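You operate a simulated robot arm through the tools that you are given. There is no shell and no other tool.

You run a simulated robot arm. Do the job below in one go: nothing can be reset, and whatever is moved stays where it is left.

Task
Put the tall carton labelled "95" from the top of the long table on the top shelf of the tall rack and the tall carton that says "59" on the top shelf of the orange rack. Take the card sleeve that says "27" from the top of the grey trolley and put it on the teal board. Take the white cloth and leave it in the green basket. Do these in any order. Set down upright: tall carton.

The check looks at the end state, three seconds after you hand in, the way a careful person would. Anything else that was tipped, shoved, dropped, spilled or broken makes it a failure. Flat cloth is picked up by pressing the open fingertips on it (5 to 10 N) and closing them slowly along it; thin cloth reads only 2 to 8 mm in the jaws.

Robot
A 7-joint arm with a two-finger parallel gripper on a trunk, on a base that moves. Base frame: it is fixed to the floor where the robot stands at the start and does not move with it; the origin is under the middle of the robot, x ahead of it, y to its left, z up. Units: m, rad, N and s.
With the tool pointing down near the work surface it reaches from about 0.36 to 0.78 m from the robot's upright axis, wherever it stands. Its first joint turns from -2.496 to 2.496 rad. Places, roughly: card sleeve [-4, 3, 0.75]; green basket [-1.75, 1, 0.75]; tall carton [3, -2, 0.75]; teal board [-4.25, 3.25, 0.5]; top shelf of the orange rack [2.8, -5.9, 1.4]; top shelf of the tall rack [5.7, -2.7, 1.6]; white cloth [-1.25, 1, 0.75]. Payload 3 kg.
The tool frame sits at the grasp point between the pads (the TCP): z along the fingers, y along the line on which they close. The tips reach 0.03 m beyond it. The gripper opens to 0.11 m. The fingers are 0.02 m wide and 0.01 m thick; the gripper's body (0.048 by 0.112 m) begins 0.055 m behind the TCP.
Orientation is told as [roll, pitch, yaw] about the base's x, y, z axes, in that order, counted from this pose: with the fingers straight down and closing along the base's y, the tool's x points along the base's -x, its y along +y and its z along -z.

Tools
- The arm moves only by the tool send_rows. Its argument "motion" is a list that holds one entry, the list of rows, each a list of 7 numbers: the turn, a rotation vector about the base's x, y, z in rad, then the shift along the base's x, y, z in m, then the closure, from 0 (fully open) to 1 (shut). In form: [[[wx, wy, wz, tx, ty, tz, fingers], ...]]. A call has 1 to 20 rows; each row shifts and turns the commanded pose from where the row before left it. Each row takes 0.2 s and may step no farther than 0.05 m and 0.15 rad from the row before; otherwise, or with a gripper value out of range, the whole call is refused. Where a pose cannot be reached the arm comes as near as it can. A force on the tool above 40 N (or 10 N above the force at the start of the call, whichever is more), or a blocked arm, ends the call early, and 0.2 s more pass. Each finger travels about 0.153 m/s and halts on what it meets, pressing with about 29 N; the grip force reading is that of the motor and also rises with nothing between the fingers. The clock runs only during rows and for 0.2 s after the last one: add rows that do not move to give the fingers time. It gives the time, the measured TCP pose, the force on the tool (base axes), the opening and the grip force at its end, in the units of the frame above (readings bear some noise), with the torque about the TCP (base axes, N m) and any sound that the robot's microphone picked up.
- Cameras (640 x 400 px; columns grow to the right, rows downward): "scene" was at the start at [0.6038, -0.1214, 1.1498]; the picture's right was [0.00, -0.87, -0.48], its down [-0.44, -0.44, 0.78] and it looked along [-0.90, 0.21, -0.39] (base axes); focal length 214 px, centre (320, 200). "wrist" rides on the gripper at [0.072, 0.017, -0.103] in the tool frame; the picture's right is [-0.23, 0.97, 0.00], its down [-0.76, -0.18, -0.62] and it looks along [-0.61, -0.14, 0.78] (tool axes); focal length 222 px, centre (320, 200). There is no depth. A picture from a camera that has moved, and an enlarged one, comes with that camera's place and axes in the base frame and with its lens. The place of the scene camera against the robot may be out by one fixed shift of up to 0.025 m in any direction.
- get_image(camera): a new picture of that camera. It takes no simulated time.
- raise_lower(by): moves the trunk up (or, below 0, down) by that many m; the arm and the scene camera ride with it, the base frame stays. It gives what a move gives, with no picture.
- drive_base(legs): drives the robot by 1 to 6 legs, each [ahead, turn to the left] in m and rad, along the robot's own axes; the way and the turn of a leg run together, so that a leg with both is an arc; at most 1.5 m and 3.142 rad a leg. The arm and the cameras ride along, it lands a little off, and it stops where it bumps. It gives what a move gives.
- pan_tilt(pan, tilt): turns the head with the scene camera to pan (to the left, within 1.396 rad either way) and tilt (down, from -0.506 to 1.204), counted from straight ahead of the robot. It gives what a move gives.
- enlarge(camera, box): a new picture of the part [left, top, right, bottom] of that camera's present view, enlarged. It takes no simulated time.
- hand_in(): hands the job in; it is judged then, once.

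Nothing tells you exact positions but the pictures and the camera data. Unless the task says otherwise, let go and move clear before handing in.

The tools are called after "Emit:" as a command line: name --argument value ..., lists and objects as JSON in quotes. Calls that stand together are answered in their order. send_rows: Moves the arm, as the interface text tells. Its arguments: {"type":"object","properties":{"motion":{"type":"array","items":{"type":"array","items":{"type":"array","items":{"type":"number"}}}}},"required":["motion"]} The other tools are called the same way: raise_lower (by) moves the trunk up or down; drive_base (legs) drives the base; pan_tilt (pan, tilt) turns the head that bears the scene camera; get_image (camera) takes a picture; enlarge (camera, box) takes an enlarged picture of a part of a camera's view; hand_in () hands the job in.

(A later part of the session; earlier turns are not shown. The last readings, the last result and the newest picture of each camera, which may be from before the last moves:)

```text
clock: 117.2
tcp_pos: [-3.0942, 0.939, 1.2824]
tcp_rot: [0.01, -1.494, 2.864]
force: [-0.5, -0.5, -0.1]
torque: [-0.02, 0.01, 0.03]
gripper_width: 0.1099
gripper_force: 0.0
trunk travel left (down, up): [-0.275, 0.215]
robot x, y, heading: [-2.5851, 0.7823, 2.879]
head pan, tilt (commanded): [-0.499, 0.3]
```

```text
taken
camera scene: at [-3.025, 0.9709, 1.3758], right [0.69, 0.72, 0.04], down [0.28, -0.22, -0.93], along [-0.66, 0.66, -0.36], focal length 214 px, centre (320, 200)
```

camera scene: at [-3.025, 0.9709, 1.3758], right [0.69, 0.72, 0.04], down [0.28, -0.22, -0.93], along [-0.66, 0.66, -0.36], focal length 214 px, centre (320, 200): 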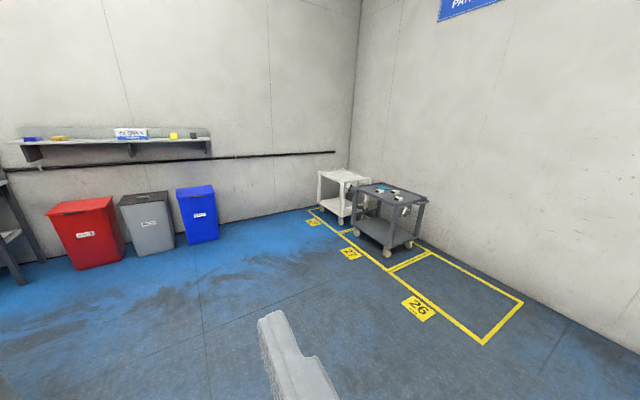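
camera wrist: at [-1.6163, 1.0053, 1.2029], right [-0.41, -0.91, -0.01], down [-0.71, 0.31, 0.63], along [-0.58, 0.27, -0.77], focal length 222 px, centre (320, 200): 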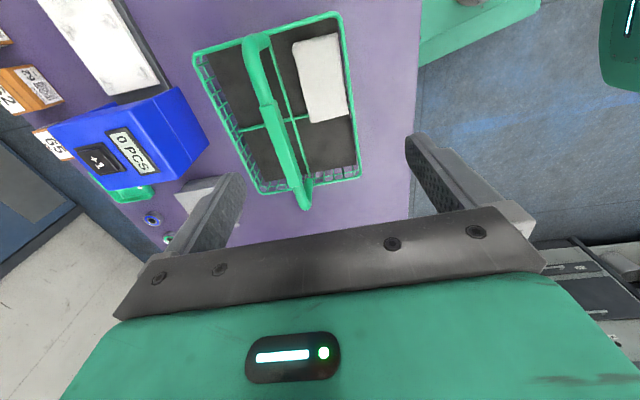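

Emit:
enlarge --camera "scene" --box '[300, 150, 460, 280]'

```text
3.08 times, centred on (380, 215) of scene
camera zoom: at [-3.025, 0.9709, 1.3758], right [0.69, 0.72, 0.04], down [0.28, -0.22, -0.93], along [-0.66, 0.66, -0.36], focal length 660 px, centre (135, 154)
```

zoom: 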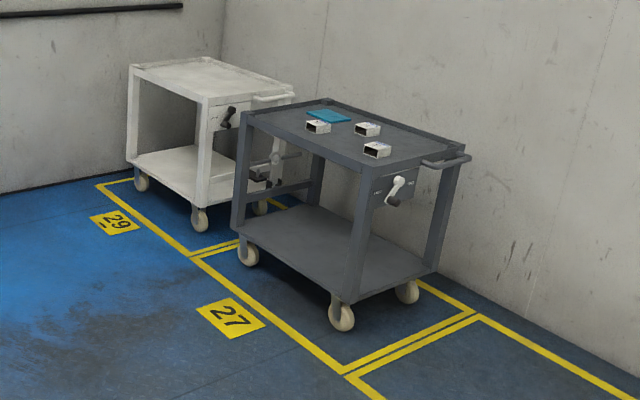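

The trolley's footprint is about 0.49 x 0.36 m centred near (-4.085, 3.11), turned about -13°. I'll drive to a stand-off point in front of it and then face it.

Emit:
drive_base --legs '[[0, -0.57], [1.1, 0], [1.1, 0]]'

Emit:
drive_base --legs '[[0, -0.9]]'

Emit:
pan_tilt --pan 0 --tilt 0.9

Emit:
get_image --camera "scene"

```text
clock: 129.8
tcp_pos: [-4.3984, 2.8616, 1.2823]
tcp_rot: [0.009, -1.496, 2.266]
force: [0.0, 0.0, -1.1]
torque: [-0.01, 0.0, 0.01]
gripper_width: 0.1101
gripper_force: 0.0
trunk travel left (down, up): [-0.275, 0.215]
robot x, y, heading: [-4.0628, 2.4423, 2.284]
head pan, tilt (commanded): [-0.499, 0.3]
```

```text
clock: 132.6
tcp_pos: [-3.9434, 2.965, 1.2833]
tcp_rot: [0.026, -1.497, 1.351]
force: [0.1, -0.3, 0.0]
torque: [0.0, -0.01, 0.02]
gripper_width: 0.1097
gripper_force: 0.1
trunk travel left (down, up): [-0.275, 0.215]
robot x, y, heading: [-4.0788, 2.4467, 1.385]
head pan, tilt (commanded): [-0.499, 0.3]
```

```text
clock: 133.6
tcp_pos: [-3.9465, 2.9669, 1.2826]
tcp_rot: [-0.014, -1.497, 1.391]
force: [-0.5, -0.6, -0.1]
torque: [-0.03, -0.01, 0.01]
gripper_width: 0.1099
gripper_force: 0.1
trunk travel left (down, up): [-0.275, 0.215]
robot x, y, heading: [-4.0794, 2.4483, 1.383]
head pan, tilt (commanded): [0.0, 0.901]
```

```text
taken
camera scene: at [-3.94, 2.9161, 1.325], right [0.98, -0.19, 0.0], down [-0.16, -0.81, -0.56], along [0.11, 0.55, -0.83], focal length 214 px, centre (320, 200)
```

scene: 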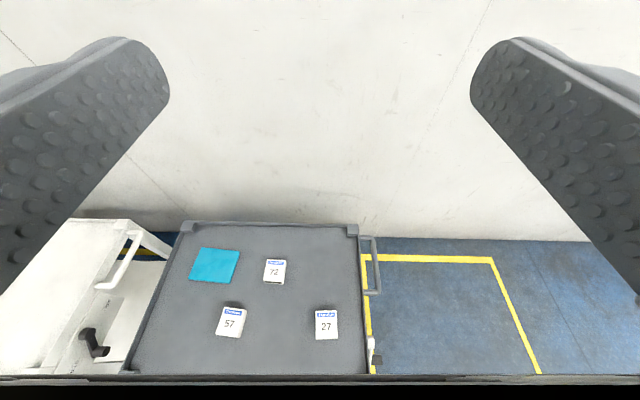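

I see three sleeves on the trolley top labelled 72, 57 and 27, and the teal board. I'll zoom in to confirm.

Emit:
enlarge --camera "scene" --box '[160, 220, 380, 380]'

```text
2.50 times, centred on (270, 300) of scene
camera zoom: at [-3.94, 2.9161, 1.325], right [0.98, -0.19, 0.0], down [-0.16, -0.81, -0.56], along [0.11, 0.55, -0.83], focal length 536 px, centre (445, -50)
```

zoom: 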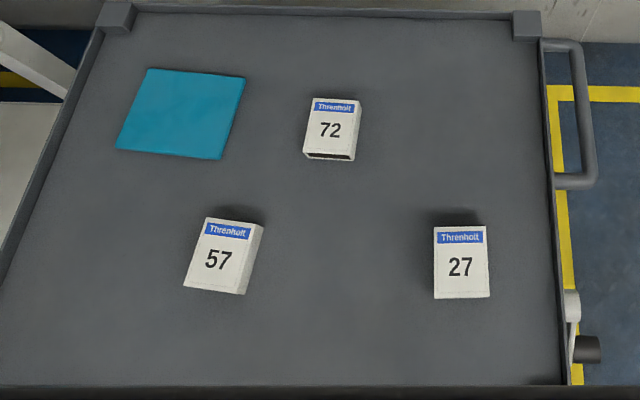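

The right-front sleeve is "27"; the teal board is at back-left. I'll edge forward slightly so both are in comfortable reach, then point the gripper down above the "27" sleeve.

Emit:
drive_base --legs '[[0.04, 0]]'

Emit:
send_rows --motion '[[[-0.133, 0.0253, 0, 0, 0, -0.01, 0], [-0.133, 0.0253, 0, 0, 0, -0.01, 0], [-0.133, 0.0253, 0, 0, 0, -0.01, 0], [-0.133, 0.0253, 0, 0, 0, -0.01, 0], [-0.133, 0.0253, 0, 0, 0, -0.01, 0], [-0.133, 0.0253, 0, 0, 0, -0.01, 0], [-0.133, 0.0253, 0, 0, 0, -0.01, 0], [-0.133, 0.0253, 0, 0, 0, -0.01, 0], [-0.133, 0.0253, 0, 0, 0, -0.01, 0], [-0.133, 0.0253, 0, 0, 0, -0.01, 0], [-0.133, 0.0253, 0, 0, 0, -0.01, 0]]]'

Emit:
pan_tilt --pan 0 --tilt 0.3

Emit:
get_image --camera "scene"

Emit:
get_image --camera "wrist"

```text
clock: 134.5
tcp_pos: [-3.9344, 3.0164, 1.2793]
tcp_rot: [0.02, -1.487, 1.357]
force: [0.0, 0.8, -0.3]
torque: [0.04, 0.02, 0.04]
gripper_width: 0.1098
gripper_force: 0.1
trunk travel left (down, up): [-0.275, 0.215]
robot x, y, heading: [-4.0725, 2.4854, 1.382]
head pan, tilt (commanded): [0.0, 0.901]
```

```text
clock: 136.9
tcp_pos: [-3.9402, 3.0171, 1.1693]
tcp_rot: [-0.003, 0.004, 1.385]
force: [1.1, -0.5, 0.3]
torque: [0.02, -0.01, 0.0]
gripper_width: 0.11
gripper_force: 0.0
trunk travel left (down, up): [-0.275, 0.215]
robot x, y, heading: [-4.0738, 2.492, 1.382]
head pan, tilt (commanded): [0.0, 0.901]
```

```text
clock: 137.9
tcp_pos: [-3.9408, 3.0161, 1.1688]
tcp_rot: [-0.004, 0.001, 1.387]
force: [0.2, -0.8, -0.3]
torque: [-0.01, 0.01, -0.03]
gripper_width: 0.1102
gripper_force: 0.0
trunk travel left (down, up): [-0.275, 0.215]
robot x, y, heading: [-4.0754, 2.4881, 1.391]
head pan, tilt (commanded): [0.0, 0.3]
```

```text
taken
camera scene: at [-3.9076, 3.0971, 1.2134], right [0.98, -0.18, 0.0], down [-0.18, -0.94, 0.3], along [-0.05, -0.29, -0.95], focal length 214 px, centre (320, 200)
```

scene: 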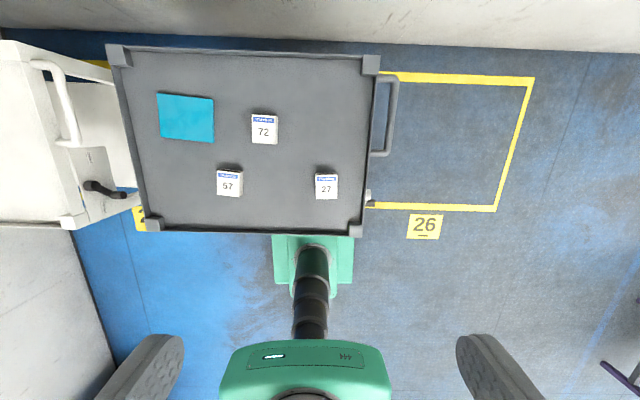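

```text
taken
camera wrist: at [-3.97, 2.9488, 1.2711], right [-0.92, 0.4, 0.0], down [0.31, 0.72, 0.62], along [0.25, 0.57, -0.78], focal length 222 px, centre (320, 200)
```

wrist: 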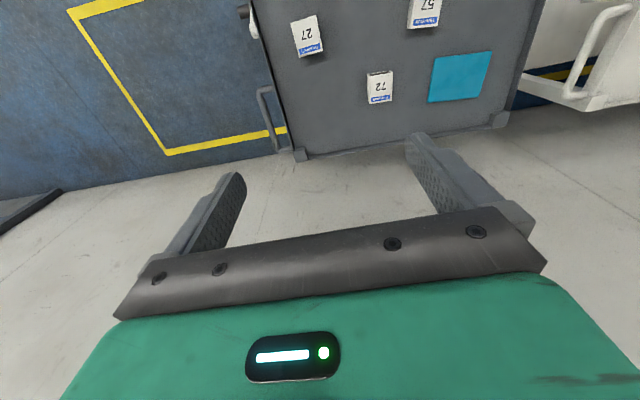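

Triangulating, sleeve "27" is at about (-3.931, 2.956) with top z≈0.63 and the teal board at about (-4.26, 3.20). I'll lower the trunk by 0.2 m and move above the sleeve.

Emit:
raise_lower --by -0.2

Emit:
send_rows --motion '[[[0, 0, 0, 0.002, -0.015, -0.02, 0], [0, 0, 0, 0.002, -0.015, -0.02, 0], [0, 0, 0, 0.002, -0.015, -0.02, 0], [0, 0, 0, 0.002, -0.015, -0.02, 0], [0, 0, 0, 0, 0, -0.02, 0], [0, 0, 0, 0, 0, -0.02, 0], [0, 0, 0, 0, 0, 0, 0]]]'

Emit:
get_image --camera "scene"

Emit:
get_image --camera "wrist"

```text
clock: 140.0
tcp_pos: [-3.9398, 3.0161, 0.9687]
tcp_rot: [-0.004, 0.0, 1.386]
force: [-0.8, 0.2, 0.4]
torque: [-0.02, 0.0, -0.04]
gripper_width: 0.1103
gripper_force: 0.0
trunk travel left (down, up): [-0.075, 0.415]
robot x, y, heading: [-4.0727, 2.489, 1.382]
head pan, tilt (commanded): [0.0, 0.3]
```

```text
clock: 141.6
tcp_pos: [-3.9322, 2.9568, 0.8501]
tcp_rot: [-0.006, 0.003, 1.384]
force: [-1.0, 0.7, -0.5]
torque: [-0.03, -0.02, 0.05]
gripper_width: 0.11
gripper_force: 0.1
trunk travel left (down, up): [-0.075, 0.415]
robot x, y, heading: [-4.0743, 2.4902, 1.384]
head pan, tilt (commanded): [0.0, 0.3]
```

```text
taken
camera scene: at [-3.8993, 3.0378, 0.8941], right [0.98, -0.18, 0.0], down [-0.18, -0.94, 0.3], along [-0.05, -0.29, -0.95], focal length 214 px, centre (320, 200)
```

scene: 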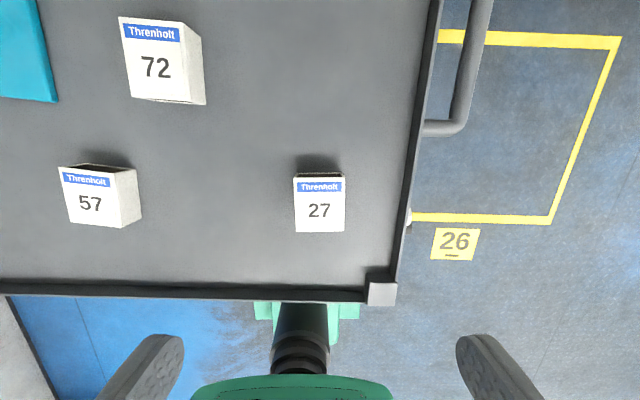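

```text
taken
camera wrist: at [-3.9617, 2.8895, 0.9521], right [-0.92, 0.4, 0.0], down [0.31, 0.72, 0.62], along [0.25, 0.57, -0.78], focal length 222 px, centre (320, 200)
```

wrist: 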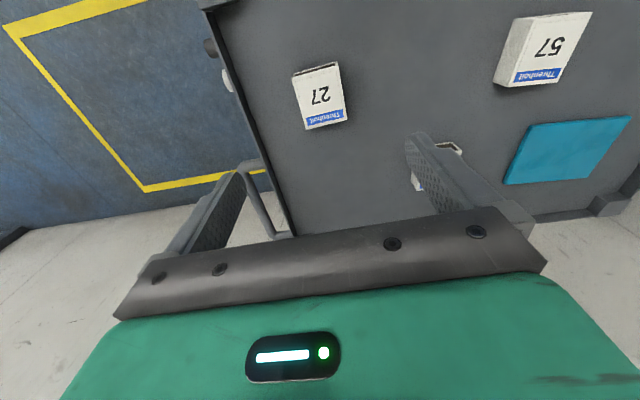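

The sleeve's top centre is at (-3.931, 2.957, 0.64), about 57 x 70 mm, directly under the gripper. I'll descend around it.

Emit:
send_rows --motion '[[[0, 0, -0.018, 0.001, 0, -0.03, 0], [0, 0, 0, 0, 0, -0.03, 0], [0, 0, 0, 0, 0, -0.03, 0], [0, 0, 0, 0, 0, -0.03, 0], [0, 0, 0, 0, 0, -0.03, 0], [0, 0, 0, 0, 0, -0.03, 0], [0, 0, 0, 0, 0, 0, 0]]]'

Emit:
get_image --camera "scene"

Emit:
get_image --camera "wrist"

```text
clock: 143.2
tcp_pos: [-3.9322, 2.9572, 0.6696]
tcp_rot: [-0.006, 0.001, 1.366]
force: [0.3, 1.1, -0.8]
torque: [0.01, -0.03, -0.02]
gripper_width: 0.1097
gripper_force: 0.1
trunk travel left (down, up): [-0.075, 0.415]
robot x, y, heading: [-4.0726, 2.4892, 1.384]
head pan, tilt (commanded): [0.0, 0.3]
```

```text
taken
camera scene: at [-3.8979, 3.0391, 0.7134], right [0.98, -0.2, 0.0], down [-0.19, -0.94, 0.3], along [-0.06, -0.29, -0.96], focal length 214 px, centre (320, 200)
```

scene: 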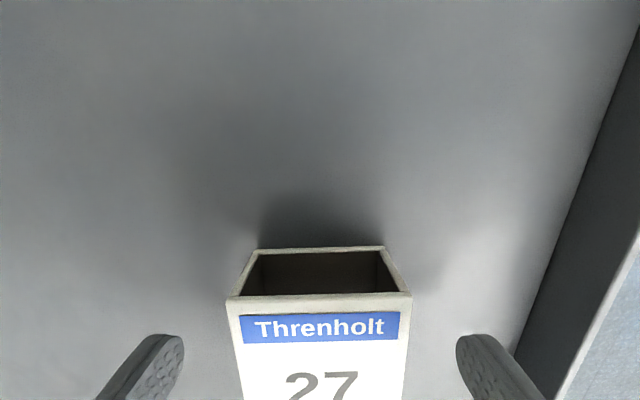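

```text
taken
camera wrist: at [-3.963, 2.8914, 0.7712], right [-0.91, 0.42, 0.0], down [0.33, 0.71, 0.62], along [0.27, 0.56, -0.78], focal length 222 px, centre (320, 200)
```

wrist: 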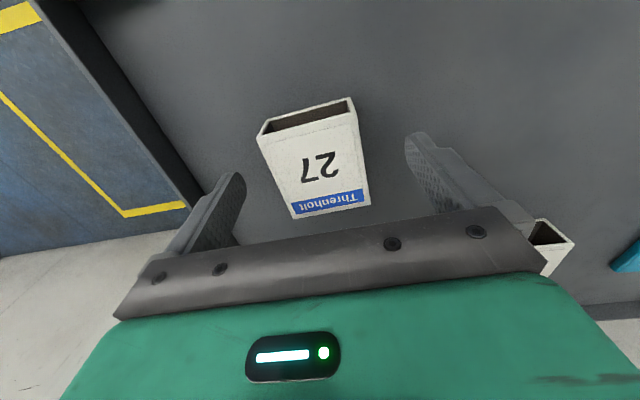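

The sleeve is a hollow open-ended box about 30 mm tall. I'll lower in small steps until the tips are near the trolley top.

Emit:
send_rows --motion '[[[0, 0, 0, 0, 0, -0.005, 0], [0, 0, 0, 0, 0, -0.005, 0], [0, 0, 0, 0, 0, -0.003, 0]]]'

Emit:
send_rows --motion '[[[0, 0, 0, 0, 0, -0.003, 0], [0, 0, 0, 0, 0, -0.002, 0]]]'

```text
clock: 144.0
tcp_pos: [-3.9308, 2.9579, 0.656]
tcp_rot: [-0.005, -0.001, 1.366]
force: [-0.3, -0.1, -0.4]
torque: [0.0, 0.01, 0.01]
gripper_width: 0.11
gripper_force: 0.1
trunk travel left (down, up): [-0.075, 0.415]
robot x, y, heading: [-4.0753, 2.4888, 1.384]
head pan, tilt (commanded): [0.0, 0.3]
```

```text
clock: 144.6
tcp_pos: [-3.9312, 2.9567, 0.6508]
tcp_rot: [-0.006, -0.001, 1.367]
force: [0.0, 0.3, 0.2]
torque: [0.01, -0.03, -0.02]
gripper_width: 0.1098
gripper_force: 0.0
trunk travel left (down, up): [-0.075, 0.415]
robot x, y, heading: [-4.0756, 2.4916, 1.385]
head pan, tilt (commanded): [0.0, 0.3]
```

Emit:
send_rows --motion '[[[0, 0, 0, 0, 0, -0.002, 0], [0, 0, 0, 0, 0, -0.002, 0]]]'

Emit:
get_image --camera "wrist"

```text
clock: 145.2
tcp_pos: [-3.933, 2.9569, 0.6507]
tcp_rot: [-0.009, -0.004, 1.367]
force: [4.1, -13.8, 32.2]
torque: [-0.36, 1.79, 0.91]
gripper_width: 0.1071
gripper_force: 0.1
trunk travel left (down, up): [-0.075, 0.415]
robot x, y, heading: [-4.0703, 2.4927, 1.385]
head pan, tilt (commanded): [0.0, 0.3]
stopped in row 2: the force on the tool passed its limit at 45 N (the readings are from after the stop); the commanded pose is now the measured one
```

```text
taken
camera wrist: at [-3.9651, 2.8902, 0.7526], right [-0.91, 0.42, -0.01], down [0.32, 0.71, 0.63], along [0.27, 0.57, -0.78], focal length 222 px, centre (320, 200)
```

wrist: 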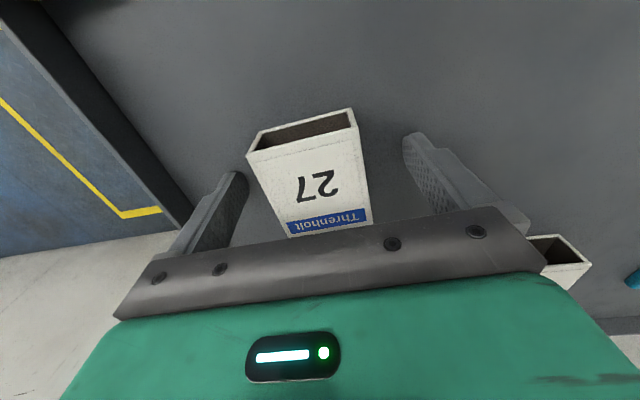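

The tips touched the trolley top (surface z≈0.62). I'll lift 4 mm and close slowly, stopping just beyond the sleeve's width to grip it gently.

Emit:
send_rows --motion '[[[0, 0, 0, 0, 0, 0.003, 0], [0, 0, 0, 0, 0, 0.002, 0], [0, 0, 0, 0, 0, 0, 0.1], [0, 0, 0, 0, 0, 0, 0.2], [0, 0, 0, 0, 0, 0, 0.3], [0, 0, 0, 0, 0, 0, 0.35], [0, 0, 0, 0, 0, 0, 0.4], [0, 0, 0, 0, 0, 0, 0.43], [0, 0, 0, 0, 0, 0, 0.45], [0, 0, 0, 0, 0, 0, 0.47], [0, 0, 0, 0, 0, 0, 0.49], [0, 0, 0, 0, 0, 0, 0.51], [0, 0, 0, 0, 0, 0, 0.51]]]'

Emit:
get_image --camera "wrist"

```text
clock: 148.0
tcp_pos: [-3.9324, 2.9591, 0.6538]
tcp_rot: [-0.005, -0.002, 1.368]
force: [0.4, -0.2, 0.2]
torque: [0.02, 0.05, 0.02]
gripper_width: 0.0572
gripper_force: 29.2
trunk travel left (down, up): [-0.075, 0.415]
robot x, y, heading: [-4.0724, 2.4909, 1.385]
head pan, tilt (commanded): [0.0, 0.3]
```

```text
taken
camera wrist: at [-3.9648, 2.8917, 0.7556], right [-0.91, 0.42, -0.01], down [0.32, 0.71, 0.63], along [0.27, 0.57, -0.78], focal length 222 px, centre (320, 200)
```

wrist: 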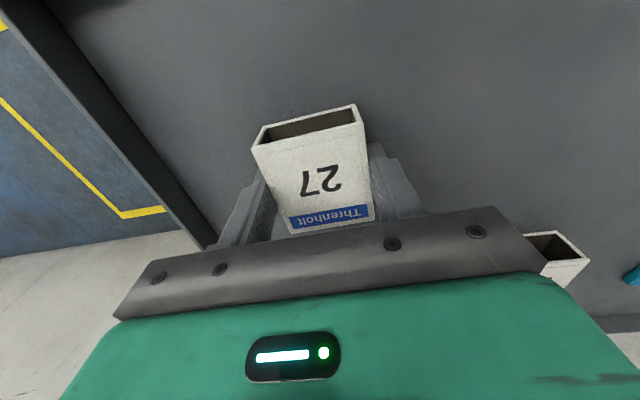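

The sleeve is held at 57 mm without deforming. I'll lift it slowly and check.

Emit:
send_rows --motion '[[[0, 0, 0, 0, 0, 0.002, 0.7], [0, 0, 0, 0, 0, 0.004, 0.8], [0, 0, 0, 0, 0, 0.006, 0.8], [0, 0, 0, 0, 0, 0.008, 0.8], [0, 0, 0, 0, 0, 0.01, 0.8], [0, 0, 0, 0, 0, 0.012, 0.8], [0, 0, 0, 0, 0, 0.015, 0.8], [0, 0, 0, 0, 0, 0.018, 0.8], [0, 0, 0, 0, 0, 0.02, 0.8], [0, 0, 0, 0, 0, 0.02, 0.8], [0, 0, 0, 0, 0, 0.02, 0.8], [0, 0, 0, 0, 0, 0.015, 0.8], [0, 0, 0, 0, 0, 0.01, 0.8]]]'

Emit:
get_image --camera "wrist"

Emit:
pan_tilt --pan 0.3 --tilt -0.1

Emit:
get_image --camera "scene"

```text
clock: 150.8
tcp_pos: [-3.9337, 2.9582, 0.8132]
tcp_rot: [-0.008, -0.003, 1.368]
force: [-0.6, -0.2, -1.0]
torque: [-0.04, 0.01, -0.04]
gripper_width: 0.0568
gripper_force: 29.5
trunk travel left (down, up): [-0.075, 0.415]
robot x, y, heading: [-4.0702, 2.4867, 1.386]
head pan, tilt (commanded): [0.0, 0.3]
```

```text
taken
camera wrist: at [-3.9645, 2.8915, 0.9157], right [-0.91, 0.42, -0.01], down [0.32, 0.71, 0.63], along [0.27, 0.57, -0.78], focal length 222 px, centre (320, 200)
```

wrist: 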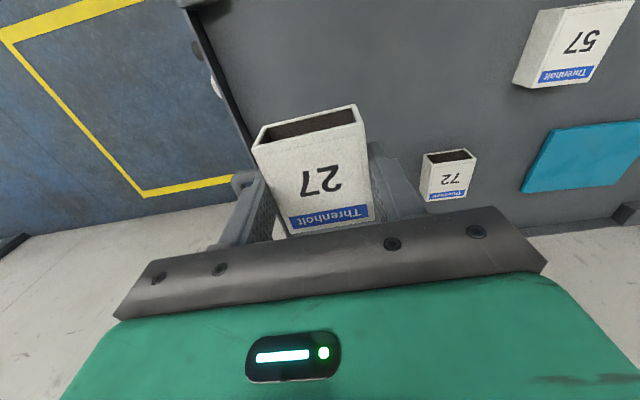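

```text
clock: 151.7
tcp_pos: [-3.9344, 2.9595, 0.8134]
tcp_rot: [-0.007, -0.005, 1.366]
force: [-0.1, 0.6, -0.3]
torque: [-0.02, 0.01, 0.0]
gripper_width: 0.0569
gripper_force: 29.0
trunk travel left (down, up): [-0.075, 0.415]
robot x, y, heading: [-4.0741, 2.4902, 1.386]
head pan, tilt (commanded): [0.3, -0.099]
```

```text
taken
camera scene: at [-3.9171, 3.08, 0.8683], right [0.94, -0.19, -0.29], down [-0.23, -0.97, -0.1], along [-0.26, 0.16, -0.95], focal length 214 px, centre (320, 200)
```

scene: 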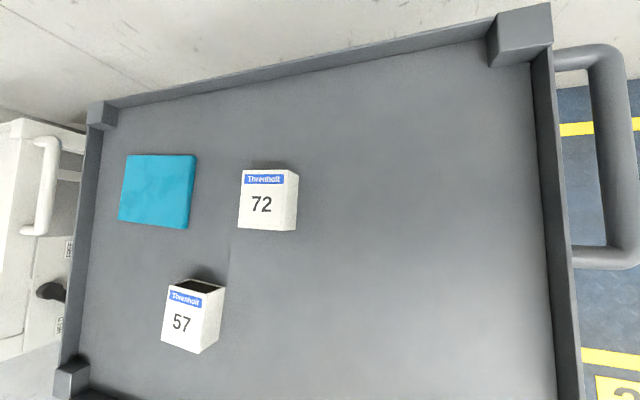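

The sleeve is lifted and level. The teal board is centred at about (-4.257, 3.202); I'll carry the sleeve over it.

Emit:
send_rows --motion '[[[0, 0, 0, -0.01, 0.0075, 0, 0.8], [0, 0, 0, -0.015, 0.0113, 0, 0.8], [0, 0, 0, -0.02, 0.015, 0, 0.8], [0, 0, 0, -0.02, 0.015, 0, 0.8], [0, 0, 0, -0.02, 0.015, 0, 0.8], [0, 0, 0, -0.02, 0.015, 0, 0.8], [0, 0, 0, -0.02, 0.015, 0, 0.8], [0, 0, 0, -0.02, 0.015, 0, 0.8], [0, 0, 0, -0.02, 0.015, 0, 0.8], [0, 0, 0, -0.02, 0.015, 0, 0.8], [0, 0, 0, -0.02, 0.015, 0, 0.8], [0, 0, 0, -0.02, 0.015, 0, 0.8], [0, 0, 0, -0.02, 0.015, 0, 0.8], [0, 0, 0, -0.02, 0.015, 0, 0.8], [0, 0, 0, -0.02, 0.015, 0, 0.8], [0, 0, 0, -0.02, 0.015, 0, 0.8], [0, 0, 0, -0.012, 0.01, 0, 0.8], [0, 0, 0, -0.006, 0.005, 0, 0.8], [0, 0, 0, 0, 0, 0, 0.8]]]'

Emit:
get_image --camera "wrist"

Emit:
pan_tilt --pan 0 --tilt 0.4

Emit:
get_image --camera "scene"

```text
clock: 155.7
tcp_pos: [-4.2556, 3.2034, 0.8137]
tcp_rot: [-0.008, -0.001, 1.368]
force: [0.1, 0.1, -0.3]
torque: [0.0, -0.01, 0.02]
gripper_width: 0.0569
gripper_force: 28.9
trunk travel left (down, up): [-0.075, 0.415]
robot x, y, heading: [-4.0732, 2.4878, 1.384]
head pan, tilt (commanded): [0.3, -0.099]
```

```text
taken
camera wrist: at [-4.2871, 3.1362, 0.9168], right [-0.91, 0.42, -0.01], down [0.32, 0.71, 0.63], along [0.27, 0.57, -0.78], focal length 222 px, centre (320, 200)
```

wrist: 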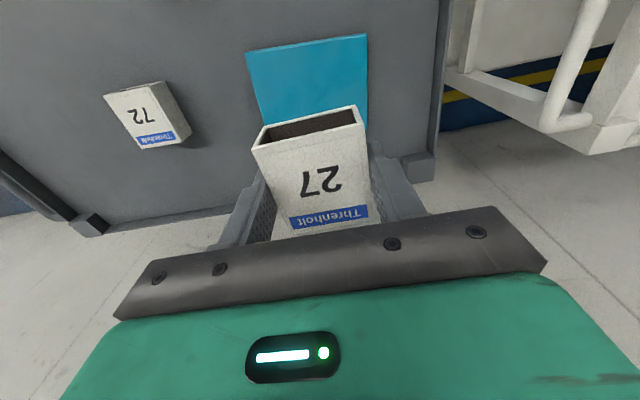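

```text
clock: 156.6
tcp_pos: [-4.2561, 3.203, 0.8152]
tcp_rot: [-0.007, -0.002, 1.366]
force: [-0.1, -0.2, 0.0]
torque: [0.02, -0.02, -0.02]
gripper_width: 0.0572
gripper_force: 29.1
trunk travel left (down, up): [-0.075, 0.415]
robot x, y, heading: [-4.0755, 2.4901, 1.383]
head pan, tilt (commanded): [0.0, 0.4]
```

```text
taken
camera scene: at [-4.2237, 3.2749, 0.8601], right [0.98, -0.2, 0.01], down [-0.19, -0.9, 0.39], along [-0.07, -0.38, -0.92], focal length 214 px, centre (320, 200)
```

scene: 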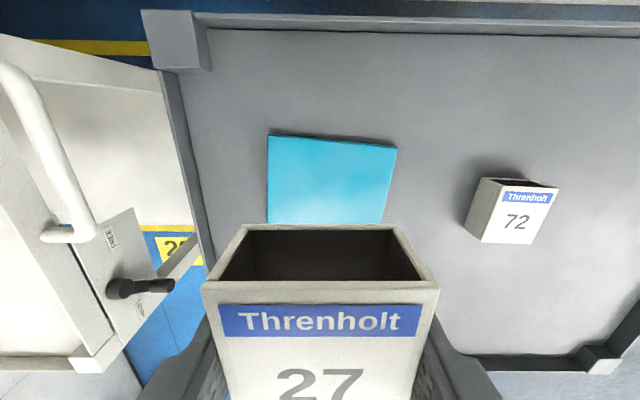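

The sleeve is centred over the teal board to within a few millimetres. I'll lower it gently until it touches.

Emit:
send_rows --motion '[[[0, 0, 0, 0.002, -0.002, -0.01, 0.8], [0, 0, 0, 0.002, -0.002, -0.02, 0.8], [0, 0, 0, 0, 0, -0.025, 0.8], [0, 0, 0, 0, 0, -0.025, 0.8], [0, 0, 0, 0, 0, -0.025, 0.8], [0, 0, 0, 0, 0, -0.015, 0.8], [0, 0, 0, 0, 0, -0.01, 0.8], [0, 0, 0, 0, 0, -0.005, 0.8], [0, 0, 0, 0, 0, 0, 0.8]]]'

Emit:
get_image --camera "wrist"

Emit:
get_image --camera "scene"

```text
clock: 158.6
tcp_pos: [-4.2525, 3.199, 0.6801]
tcp_rot: [-0.005, -0.003, 1.367]
force: [-0.7, -0.4, -0.1]
torque: [0.01, -0.02, -0.02]
gripper_width: 0.057
gripper_force: 29.3
trunk travel left (down, up): [-0.075, 0.415]
robot x, y, heading: [-4.0728, 2.4874, 1.383]
head pan, tilt (commanded): [0.0, 0.4]
```

```text
taken
camera wrist: at [-4.2841, 3.1317, 0.7816], right [-0.91, 0.42, -0.01], down [0.32, 0.71, 0.63], along [0.27, 0.57, -0.78], focal length 222 px, centre (320, 200)
```

wrist: 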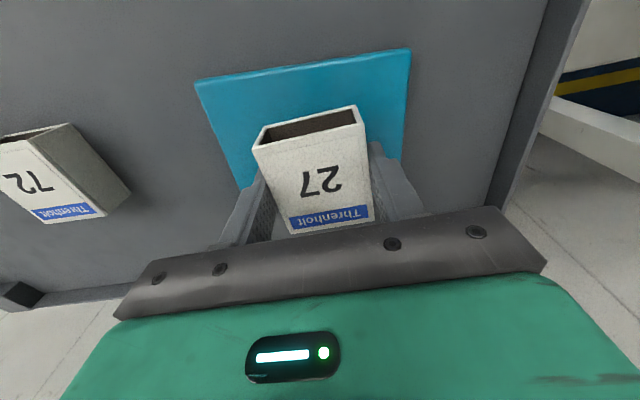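

```text
taken
camera scene: at [-4.2207, 3.2704, 0.725], right [0.98, -0.2, 0.01], down [-0.19, -0.9, 0.39], along [-0.07, -0.38, -0.92], focal length 214 px, centre (320, 200)
```

scene: 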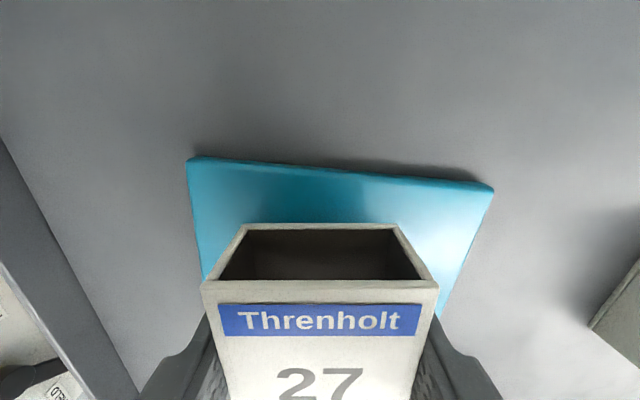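

Emit:
send_rows --motion '[[[0, 0, 0, 0, 0, -0.005, 0.8], [0, 0, 0, 0, 0, -0.004, 0.8], [0, 0, 0, 0, 0, -0.003, 0.8], [0, 0, 0, 0, 0, 0, 0.8]]]'

Emit:
send_rows --motion '[[[0, 0, 0, 0, 0, -0.002, 0.8], [0, 0, 0, 0, 0, -0.001, 0.8]]]'

```text
clock: 159.6
tcp_pos: [-4.2527, 3.199, 0.667]
tcp_rot: [-0.007, -0.002, 1.367]
force: [-0.5, -0.6, 0.5]
torque: [0.01, 0.02, 0.01]
gripper_width: 0.0567
gripper_force: 28.7
trunk travel left (down, up): [-0.075, 0.415]
robot x, y, heading: [-4.0742, 2.4886, 1.386]
head pan, tilt (commanded): [0.0, 0.4]
```

```text
clock: 160.2
tcp_pos: [-4.2528, 3.1992, 0.6636]
tcp_rot: [-0.007, -0.004, 1.366]
force: [-0.2, 0.3, -1.1]
torque: [-0.02, 0.02, 0.01]
gripper_width: 0.0571
gripper_force: 29.4
trunk travel left (down, up): [-0.075, 0.415]
robot x, y, heading: [-4.069, 2.4887, 1.382]
head pan, tilt (commanded): [0.0, 0.4]
```

Emit:
send_rows --motion '[[[0, 0, 0, 0, 0, -0.001, 0.8], [0, 0, 0, 0, 0, -0.001, 0.8]]]'

Emit:
send_rows --motion '[[[0, 0, 0, 0, 0, -0.001, 0.8], [0, 0, 0, 0, 0, -0.001, 0.8]]]'

```text
clock: 160.8
tcp_pos: [-4.2527, 3.1985, 0.6622]
tcp_rot: [-0.007, -0.004, 1.366]
force: [0.9, 0.1, 9.6]
torque: [0.02, 0.22, 0.02]
gripper_width: 0.0571
gripper_force: 28.7
trunk travel left (down, up): [-0.075, 0.415]
robot x, y, heading: [-4.0735, 2.4874, 1.387]
head pan, tilt (commanded): [0.0, 0.4]
```

```text
clock: 161.4
tcp_pos: [-4.2529, 3.1985, 0.6616]
tcp_rot: [-0.006, -0.008, 1.367]
force: [-0.7, 1.7, 32.9]
torque: [-0.23, 0.17, -0.02]
gripper_width: 0.0571
gripper_force: 29.1
trunk travel left (down, up): [-0.075, 0.415]
robot x, y, heading: [-4.0763, 2.4897, 1.384]
head pan, tilt (commanded): [0.0, 0.4]
```

It's in contact with the board. I'll ease off the pressure, open the jaws and retreat straight up.

Emit:
send_rows --motion '[[[0, 0, 0, 0, 0, 0.002, 0.8], [0, 0, 0, 0, 0, 0, 0.8], [0, 0, 0, 0, 0, 0, 0.46], [0, 0, 0, 0, 0, 0, 0.4], [0, 0, 0, 0, 0, 0, 0.3], [0, 0, 0, 0, 0, 0, 0.2], [0, 0, 0, 0, 0, 0, 0.2], [0, 0, 0, 0, 0, 0.01, 0.2], [0, 0, 0, 0, 0, 0.02, 0.2], [0, 0, 0, 0, 0, 0.03, 0.2], [0, 0, 0, 0, 0, 0.03, 0.1], [0, 0, 0, 0, 0, 0.03, 0], [0, 0, 0, 0, 0, 0.03, 0]]]'

Emit:
get_image --camera "wrist"

Emit:
get_image --camera "scene"

```text
clock: 164.2
tcp_pos: [-4.2535, 3.1982, 0.8128]
tcp_rot: [-0.007, -0.004, 1.368]
force: [-0.1, 0.1, -0.2]
torque: [0.02, 0.02, -0.02]
gripper_width: 0.11
gripper_force: 0.2
trunk travel left (down, up): [-0.075, 0.415]
robot x, y, heading: [-4.0718, 2.4886, 1.384]
head pan, tilt (commanded): [0.0, 0.4]
```

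```text
taken
camera wrist: at [-4.2849, 3.1311, 0.915], right [-0.91, 0.42, -0.01], down [0.32, 0.71, 0.63], along [0.27, 0.57, -0.78], focal length 222 px, centre (320, 200)
```

wrist: 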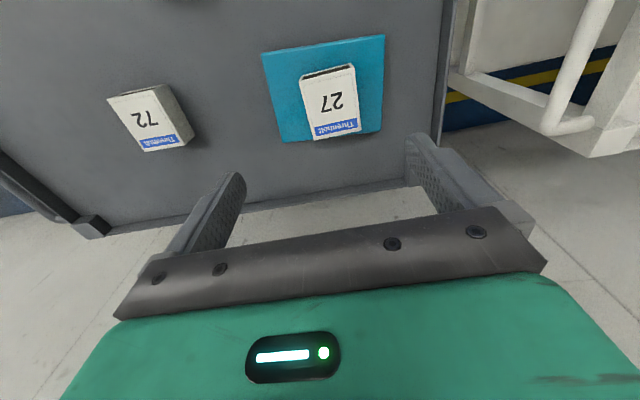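

```text
taken
camera scene: at [-4.2216, 3.2699, 0.8586], right [0.98, -0.2, 0.01], down [-0.19, -0.9, 0.39], along [-0.07, -0.38, -0.92], focal length 214 px, centre (320, 200)
```

scene: 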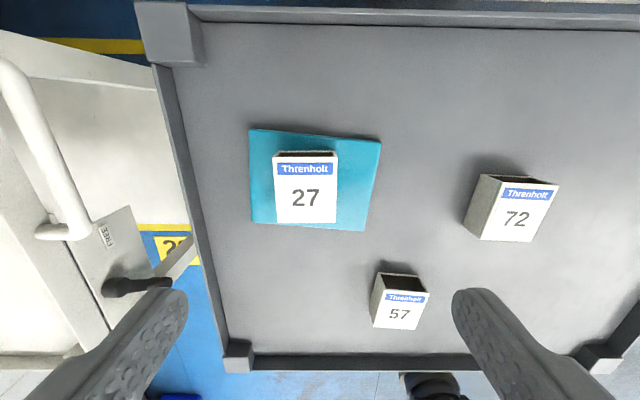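

The "27" sleeve rests on the teal board. Next are the cartons: I'll raise the trunk, retract the arm and return to the horizontal viewing pose for driving.

Emit:
raise_lower --by 0.2

Emit:
send_rows --motion '[[[0, 0, 0, 0.0225, -0.0175, 0.0125, 0], [0, 0, 0, 0.0225, -0.0175, 0.0125, 0], [0, 0, 0, 0.0225, -0.0175, 0.0125, 0], [0, 0, 0, 0.0225, -0.0175, 0.0125, 0], [0, 0, 0, 0.0225, -0.0175, 0.0125, 0], [0, 0, 0, 0.0225, -0.0175, 0.0125, 0], [0, 0, 0, 0.0225, -0.0175, 0.0125, 0], [0, 0, 0, 0.0225, -0.0175, 0.0125, 0], [0, 0, 0, 0.0225, -0.0175, 0.0125, 0], [0, 0, 0, 0.0225, -0.0175, 0.0125, 0], [0, 0, 0, 0.0225, -0.0175, 0.0125, 0], [0, 0, 0, 0.0225, -0.0175, 0.0125, 0]]]'

Emit:
send_rows --motion '[[[0.133, -0.0253, 0, 0, 0, 0.01, 0], [0.133, -0.0253, 0, 0, 0, 0.01, 0], [0.133, -0.0253, 0, 0, 0, 0.01, 0], [0.133, -0.0253, 0, 0, 0, 0.01, 0], [0.133, -0.0253, 0, 0, 0, 0.01, 0], [0.133, -0.0253, 0, 0, 0, 0.01, 0], [0.133, -0.0253, 0, 0, 0, 0.01, 0], [0.133, -0.0253, 0, 0, 0, 0.01, 0], [0.133, -0.0253, 0, 0, 0, 0.01, 0], [0.133, -0.0253, 0, 0, 0, 0.01, 0], [0.133, -0.0253, 0, 0, 0, 0.01, 0]]]'

```text
clock: 166.4
tcp_pos: [-4.2519, 3.1978, 1.0118]
tcp_rot: [-0.006, 0.0, 1.367]
force: [-0.9, 0.9, -0.4]
torque: [0.01, 0.01, 0.05]
gripper_width: 0.11
gripper_force: 0.1
trunk travel left (down, up): [-0.275, 0.215]
robot x, y, heading: [-4.0719, 2.4878, 1.383]
head pan, tilt (commanded): [0.0, 0.4]
```

```text
clock: 169.0
tcp_pos: [-3.9859, 2.9864, 1.1618]
tcp_rot: [-0.008, -0.002, 1.367]
force: [-0.4, 0.9, 0.1]
torque: [-0.01, -0.01, -0.01]
gripper_width: 0.1101
gripper_force: 0.0
trunk travel left (down, up): [-0.275, 0.215]
robot x, y, heading: [-4.0737, 2.4945, 1.385]
head pan, tilt (commanded): [0.0, 0.4]
```

```text
clock: 171.4
tcp_pos: [-3.98, 2.9946, 1.2741]
tcp_rot: [0.107, -1.424, 1.266]
force: [-0.7, 0.0, -0.8]
torque: [-0.01, 0.03, 0.0]
gripper_width: 0.1102
gripper_force: 0.1
out of reach, approached as far as the arm can: row 11
trunk travel left (down, up): [-0.275, 0.215]
robot x, y, heading: [-4.0722, 2.4886, 1.389]
head pan, tilt (commanded): [0.0, 0.4]
```

The arm is in the travel pose. I'll back away from the trolley and turn toward the aisle.

Emit:
drive_base --legs '[[-0.2, 0]]'

Emit:
drive_base --legs '[[0, -1.1]]'

Emit:
drive_base --legs '[[0, -1.09]]'

Emit:
pan_tilt --pan 0 --tilt 0.3

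Emit:
get_image --camera "scene"

```text
clock: 173.0
tcp_pos: [-4.0196, 2.7994, 1.2715]
tcp_rot: [0.098, -1.422, 1.281]
force: [-0.7, -0.4, -0.4]
torque: [0.0, -0.01, 0.04]
gripper_width: 0.11
gripper_force: 0.0
trunk travel left (down, up): [-0.275, 0.215]
robot x, y, heading: [-4.1118, 2.2937, 1.39]
head pan, tilt (commanded): [0.0, 0.4]
```

```text
clock: 176.2
tcp_pos: [-3.6155, 2.4431, 1.2734]
tcp_rot: [0.096, -1.421, 0.186]
force: [0.0, 0.4, 0.7]
torque: [0.02, 0.02, -0.02]
gripper_width: 0.1102
gripper_force: 0.1
trunk travel left (down, up): [-0.275, 0.215]
robot x, y, heading: [-4.1161, 2.3155, 0.289]
head pan, tilt (commanded): [0.0, 0.4]
```

```text
clock: 179.4
tcp_pos: [-3.7614, 1.9363, 1.2738]
tcp_rot: [0.095, -1.422, -0.894]
force: [-0.1, 0.4, -0.6]
torque: [-0.02, 0.0, 0.0]
gripper_width: 0.1099
gripper_force: 0.1
trunk travel left (down, up): [-0.275, 0.215]
robot x, y, heading: [-4.1068, 2.3228, -0.791]
head pan, tilt (commanded): [0.0, 0.4]
```

```text
clock: 180.1
tcp_pos: [-3.7632, 1.937, 1.2737]
tcp_rot: [0.093, -1.419, -0.89]
force: [-0.4, -0.2, -0.4]
torque: [-0.01, 0.02, -0.03]
gripper_width: 0.1104
gripper_force: 0.0
trunk travel left (down, up): [-0.275, 0.215]
robot x, y, heading: [-4.1029, 2.3254, -0.791]
head pan, tilt (commanded): [0.0, 0.3]
```

```text
taken
camera scene: at [-3.7622, 1.9529, 1.3688], right [-0.72, -0.7, -0.01], down [-0.29, 0.32, -0.9], along [0.63, -0.64, -0.43], focal length 214 px, centre (320, 200)
```

scene: 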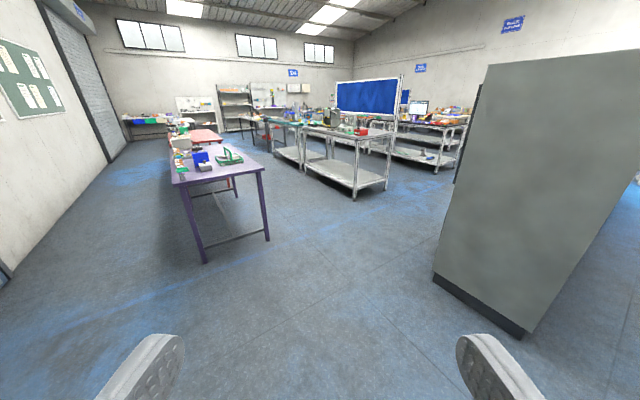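

The route back is clear: between the purple table and the grey bench. I'll drive to the aisle entrance and then along it.

Emit:
drive_base --legs '[[0, -0.02], [1.1, 0], [1.05, 0], [0, 0.43]]'

Emit:
get_image --camera "scene"

```text
clock: 192.4
tcp_pos: [-2.1875, 0.4967, 1.274]
tcp_rot: [0.097, -1.421, -0.525]
force: [-0.4, -0.2, -0.2]
torque: [-0.01, 0.01, 0.05]
gripper_width: 0.1102
gripper_force: 0.1
trunk travel left (down, up): [-0.275, 0.215]
robot x, y, heading: [-2.6488, 0.7189, -0.418]
head pan, tilt (commanded): [0.0, 0.3]
```

```text
taken
camera scene: at [-2.1919, 0.5045, 1.3688], right [-0.42, -0.91, -0.01], down [-0.39, 0.19, -0.9], along [0.82, -0.37, -0.43], focal length 214 px, centre (320, 200)
```

scene: 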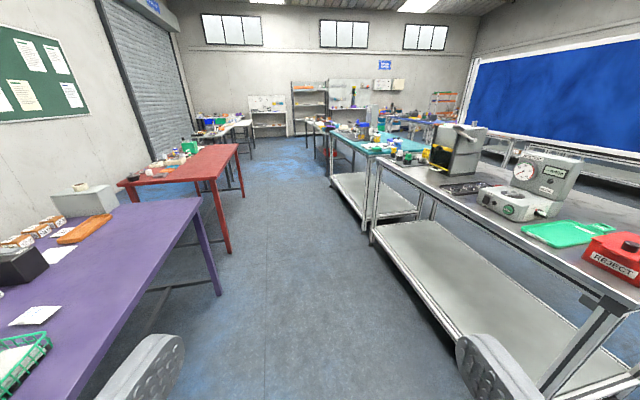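

The aisle ahead is clear. I'll drive along it past the start position toward the long table.

Emit:
drive_base --legs '[[0, 0.155], [1.4, 0], [1.4, 0]]'

Emit:
pan_tilt --pan -0.2 --tilt 0.2

Emit:
get_image --camera "scene"

```text
clock: 206.5
tcp_pos: [0.5387, -0.1402, 1.2743]
tcp_rot: [0.097, -1.422, -0.371]
force: [0.2, 0.4, 0.2]
torque: [0.01, -0.01, 0.02]
gripper_width: 0.1098
gripper_force: 0.1
trunk travel left (down, up): [-0.275, 0.215]
robot x, y, heading: [0.0463, 0.0104, -0.265]
head pan, tilt (commanded): [0.0, 0.3]
```

```text
clock: 207.3
tcp_pos: [0.5382, -0.1401, 1.2748]
tcp_rot: [0.1, -1.42, -0.374]
force: [1.8, -0.5, -0.6]
torque: [0.0, -0.01, 0.0]
gripper_width: 0.1102
gripper_force: 0.1
trunk travel left (down, up): [-0.275, 0.215]
robot x, y, heading: [0.0459, 0.0149, -0.26]
head pan, tilt (commanded): [-0.201, 0.201]
```

```text
taken
camera scene: at [0.5271, -0.152, 1.379], right [-0.46, -0.89, 0.01], down [-0.31, 0.14, -0.94], along [0.83, -0.43, -0.34], focal length 214 px, centre (320, 200)
```

scene: 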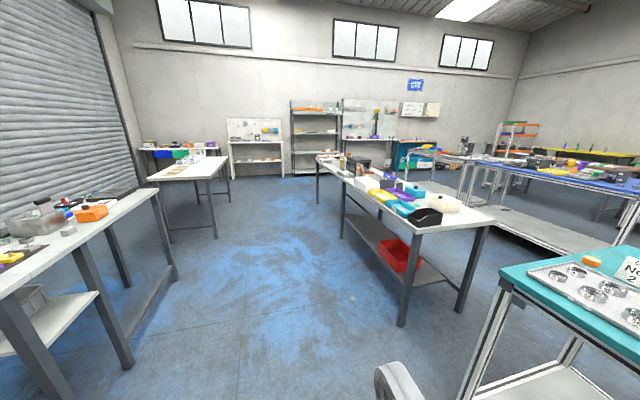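

Emit:
drive_base --legs '[[1.0, 0], [1.0, 0]]'

Emit:
pan_tilt --pan -0.7 --tilt 0.4

Emit:
get_image --camera "scene"

Emit:
enlarge --camera "scene" --box '[100, 80, 420, 280]'

```text
clock: 217.2
tcp_pos: [2.4811, -0.6329, 1.2743]
tcp_rot: [0.1, -1.421, -0.356]
force: [-0.3, 0.1, -0.8]
torque: [0.01, -0.01, -0.01]
gripper_width: 0.1101
gripper_force: 0.1
trunk travel left (down, up): [-0.275, 0.215]
robot x, y, heading: [1.987, -0.4898, -0.245]
head pan, tilt (commanded): [-0.201, 0.201]
```

```text
clock: 218.2
tcp_pos: [2.4824, -0.6318, 1.275]
tcp_rot: [0.1, -1.42, -0.358]
force: [0.1, -0.2, 0.6]
torque: [0.02, 0.01, 0.0]
gripper_width: 0.1099
gripper_force: 0.2
trunk travel left (down, up): [-0.275, 0.215]
robot x, y, heading: [1.9881, -0.4823, -0.252]
head pan, tilt (commanded): [-0.7, 0.4]
```

```text
taken
camera scene: at [2.4379, -0.6793, 1.3637], right [-0.81, -0.58, 0.08], down [-0.35, 0.36, -0.86], along [0.47, -0.73, -0.5], focal length 214 px, centre (320, 200)
```

scene: 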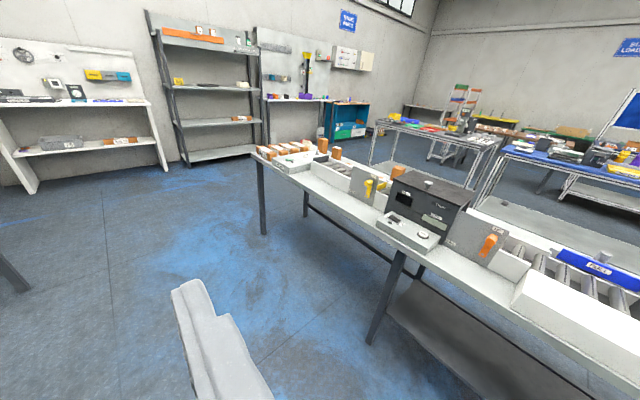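

```text
2.00 times, centred on (260, 180) of scene
camera zoom: at [2.4379, -0.6793, 1.3637], right [-0.81, -0.58, 0.08], down [-0.35, 0.36, -0.86], along [0.47, -0.73, -0.5], focal length 429 px, centre (440, 240)
```

zoom: 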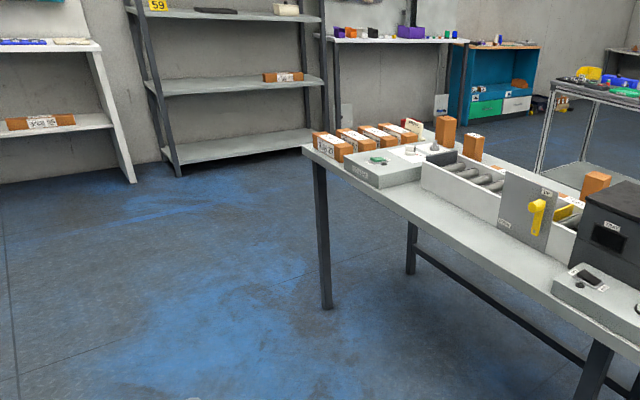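

Several orange-brown tall cartons stand on the far half of the long table, behind a roller conveyor. I'll move further along the table to get a better view of their labels.

Emit:
drive_base --legs '[[0.75, 0]]'

Emit:
pan_tilt --pan -1.1 --tilt 0.4

Emit:
get_image --camera "scene"

Emit:
enlarge --camera "scene" --box '[100, 60, 580, 360]'

```text
clock: 222.2
tcp_pos: [3.2051, -0.8096, 1.2748]
tcp_rot: [0.098, -1.423, -0.351]
force: [-0.2, -0.5, -0.4]
torque: [-0.01, -0.02, 0.01]
gripper_width: 0.1101
gripper_force: 0.1
trunk travel left (down, up): [-0.275, 0.215]
robot x, y, heading: [2.7104, -0.6644, -0.241]
head pan, tilt (commanded): [-0.7, 0.4]
```

```text
clock: 223.1
tcp_pos: [3.2036, -0.8094, 1.276]
tcp_rot: [0.102, -1.421, -0.352]
force: [0.0, 0.2, -0.3]
torque: [-0.02, -0.02, -0.01]
gripper_width: 0.1099
gripper_force: 0.1
trunk travel left (down, up): [-0.275, 0.215]
robot x, y, heading: [2.7098, -0.6663, -0.24]
head pan, tilt (commanded): [-1.1, 0.4]
```

```text
taken
camera scene: at [3.1266, -0.8708, 1.3681], right [-0.97, -0.22, 0.12], down [-0.21, 0.43, -0.88], along [0.14, -0.88, -0.46], focal length 214 px, centre (320, 200)
```

scene: 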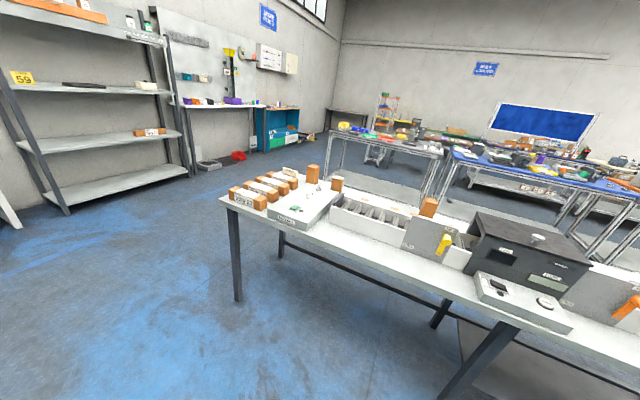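

```text
1.33 times, centred on (340, 210) of scene
camera zoom: at [3.1266, -0.8708, 1.3681], right [-0.97, -0.22, 0.12], down [-0.21, 0.43, -0.88], along [0.14, -0.88, -0.46], focal length 286 px, centre (293, 187)
```

zoom: 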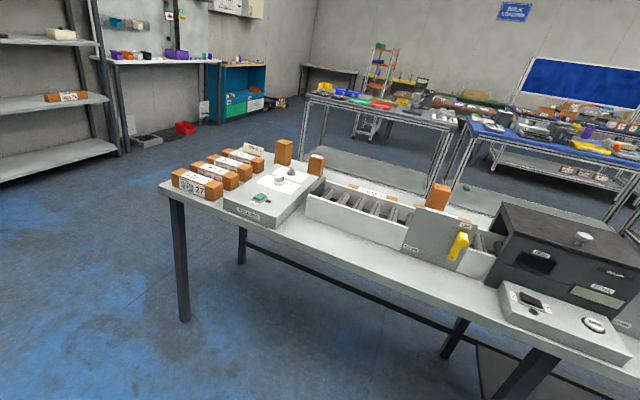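

Three tall cartons stand near the table's south edge around (3.39,-2.15), (3.22,-2.13) and (2.68,-2.03). The south aisle is about 1.5 m wide, so I'll drive around the table's east end to approach from there.

Emit:
drive_base --legs '[[0, -0.084], [0.92, 0], [0.92, 0]]'

Emit:
drive_base --legs '[[0, -0.75], [0, -0.67]]'

Emit:
pan_tilt --pan 0 --tilt 0.3

Emit:
get_image --camera "scene"

```text
clock: 232.8
tcp_pos: [4.9365, -1.411, 1.2752]
tcp_rot: [0.1, -1.421, -0.416]
force: [-0.9, 0.2, -0.1]
torque: [-0.01, 0.01, -0.02]
gripper_width: 0.1101
gripper_force: 0.1
trunk travel left (down, up): [-0.275, 0.215]
robot x, y, heading: [4.4512, -1.2343, -0.299]
head pan, tilt (commanded): [-1.1, 0.4]
```

```text
clock: 237.3
tcp_pos: [4.356, -1.7467, 1.2777]
tcp_rot: [0.098, -1.423, -1.821]
force: [-0.5, 1.1, -0.2]
torque: [0.01, 0.01, 0.0]
gripper_width: 0.1099
gripper_force: 0.0
trunk travel left (down, up): [-0.275, 0.215]
robot x, y, heading: [4.4827, -1.2421, -1.71]
head pan, tilt (commanded): [-1.1, 0.4]
stopped in leg 2: the robot was blocked; the commanded pose is now the measured one
```

```text
clock: 238.6
tcp_pos: [4.357, -1.7473, 1.2781]
tcp_rot: [0.099, -1.423, -1.822]
force: [-0.4, 0.5, -0.6]
torque: [0.01, -0.02, 0.0]
gripper_width: 0.1098
gripper_force: 0.0
trunk travel left (down, up): [-0.275, 0.215]
robot x, y, heading: [4.4835, -1.244, -1.708]
head pan, tilt (commanded): [0.0, 0.3]
```

```text
taken
camera scene: at [4.3766, -1.7233, 1.3726], right [-0.99, 0.16, -0.01], down [0.08, 0.43, -0.9], along [-0.13, -0.89, -0.43], focal length 214 px, centre (320, 200)
```

scene: 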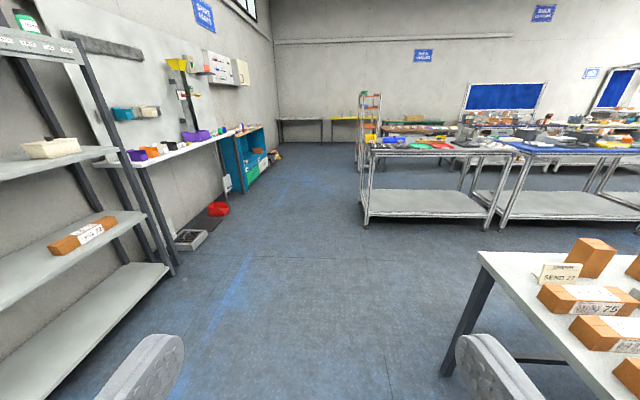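

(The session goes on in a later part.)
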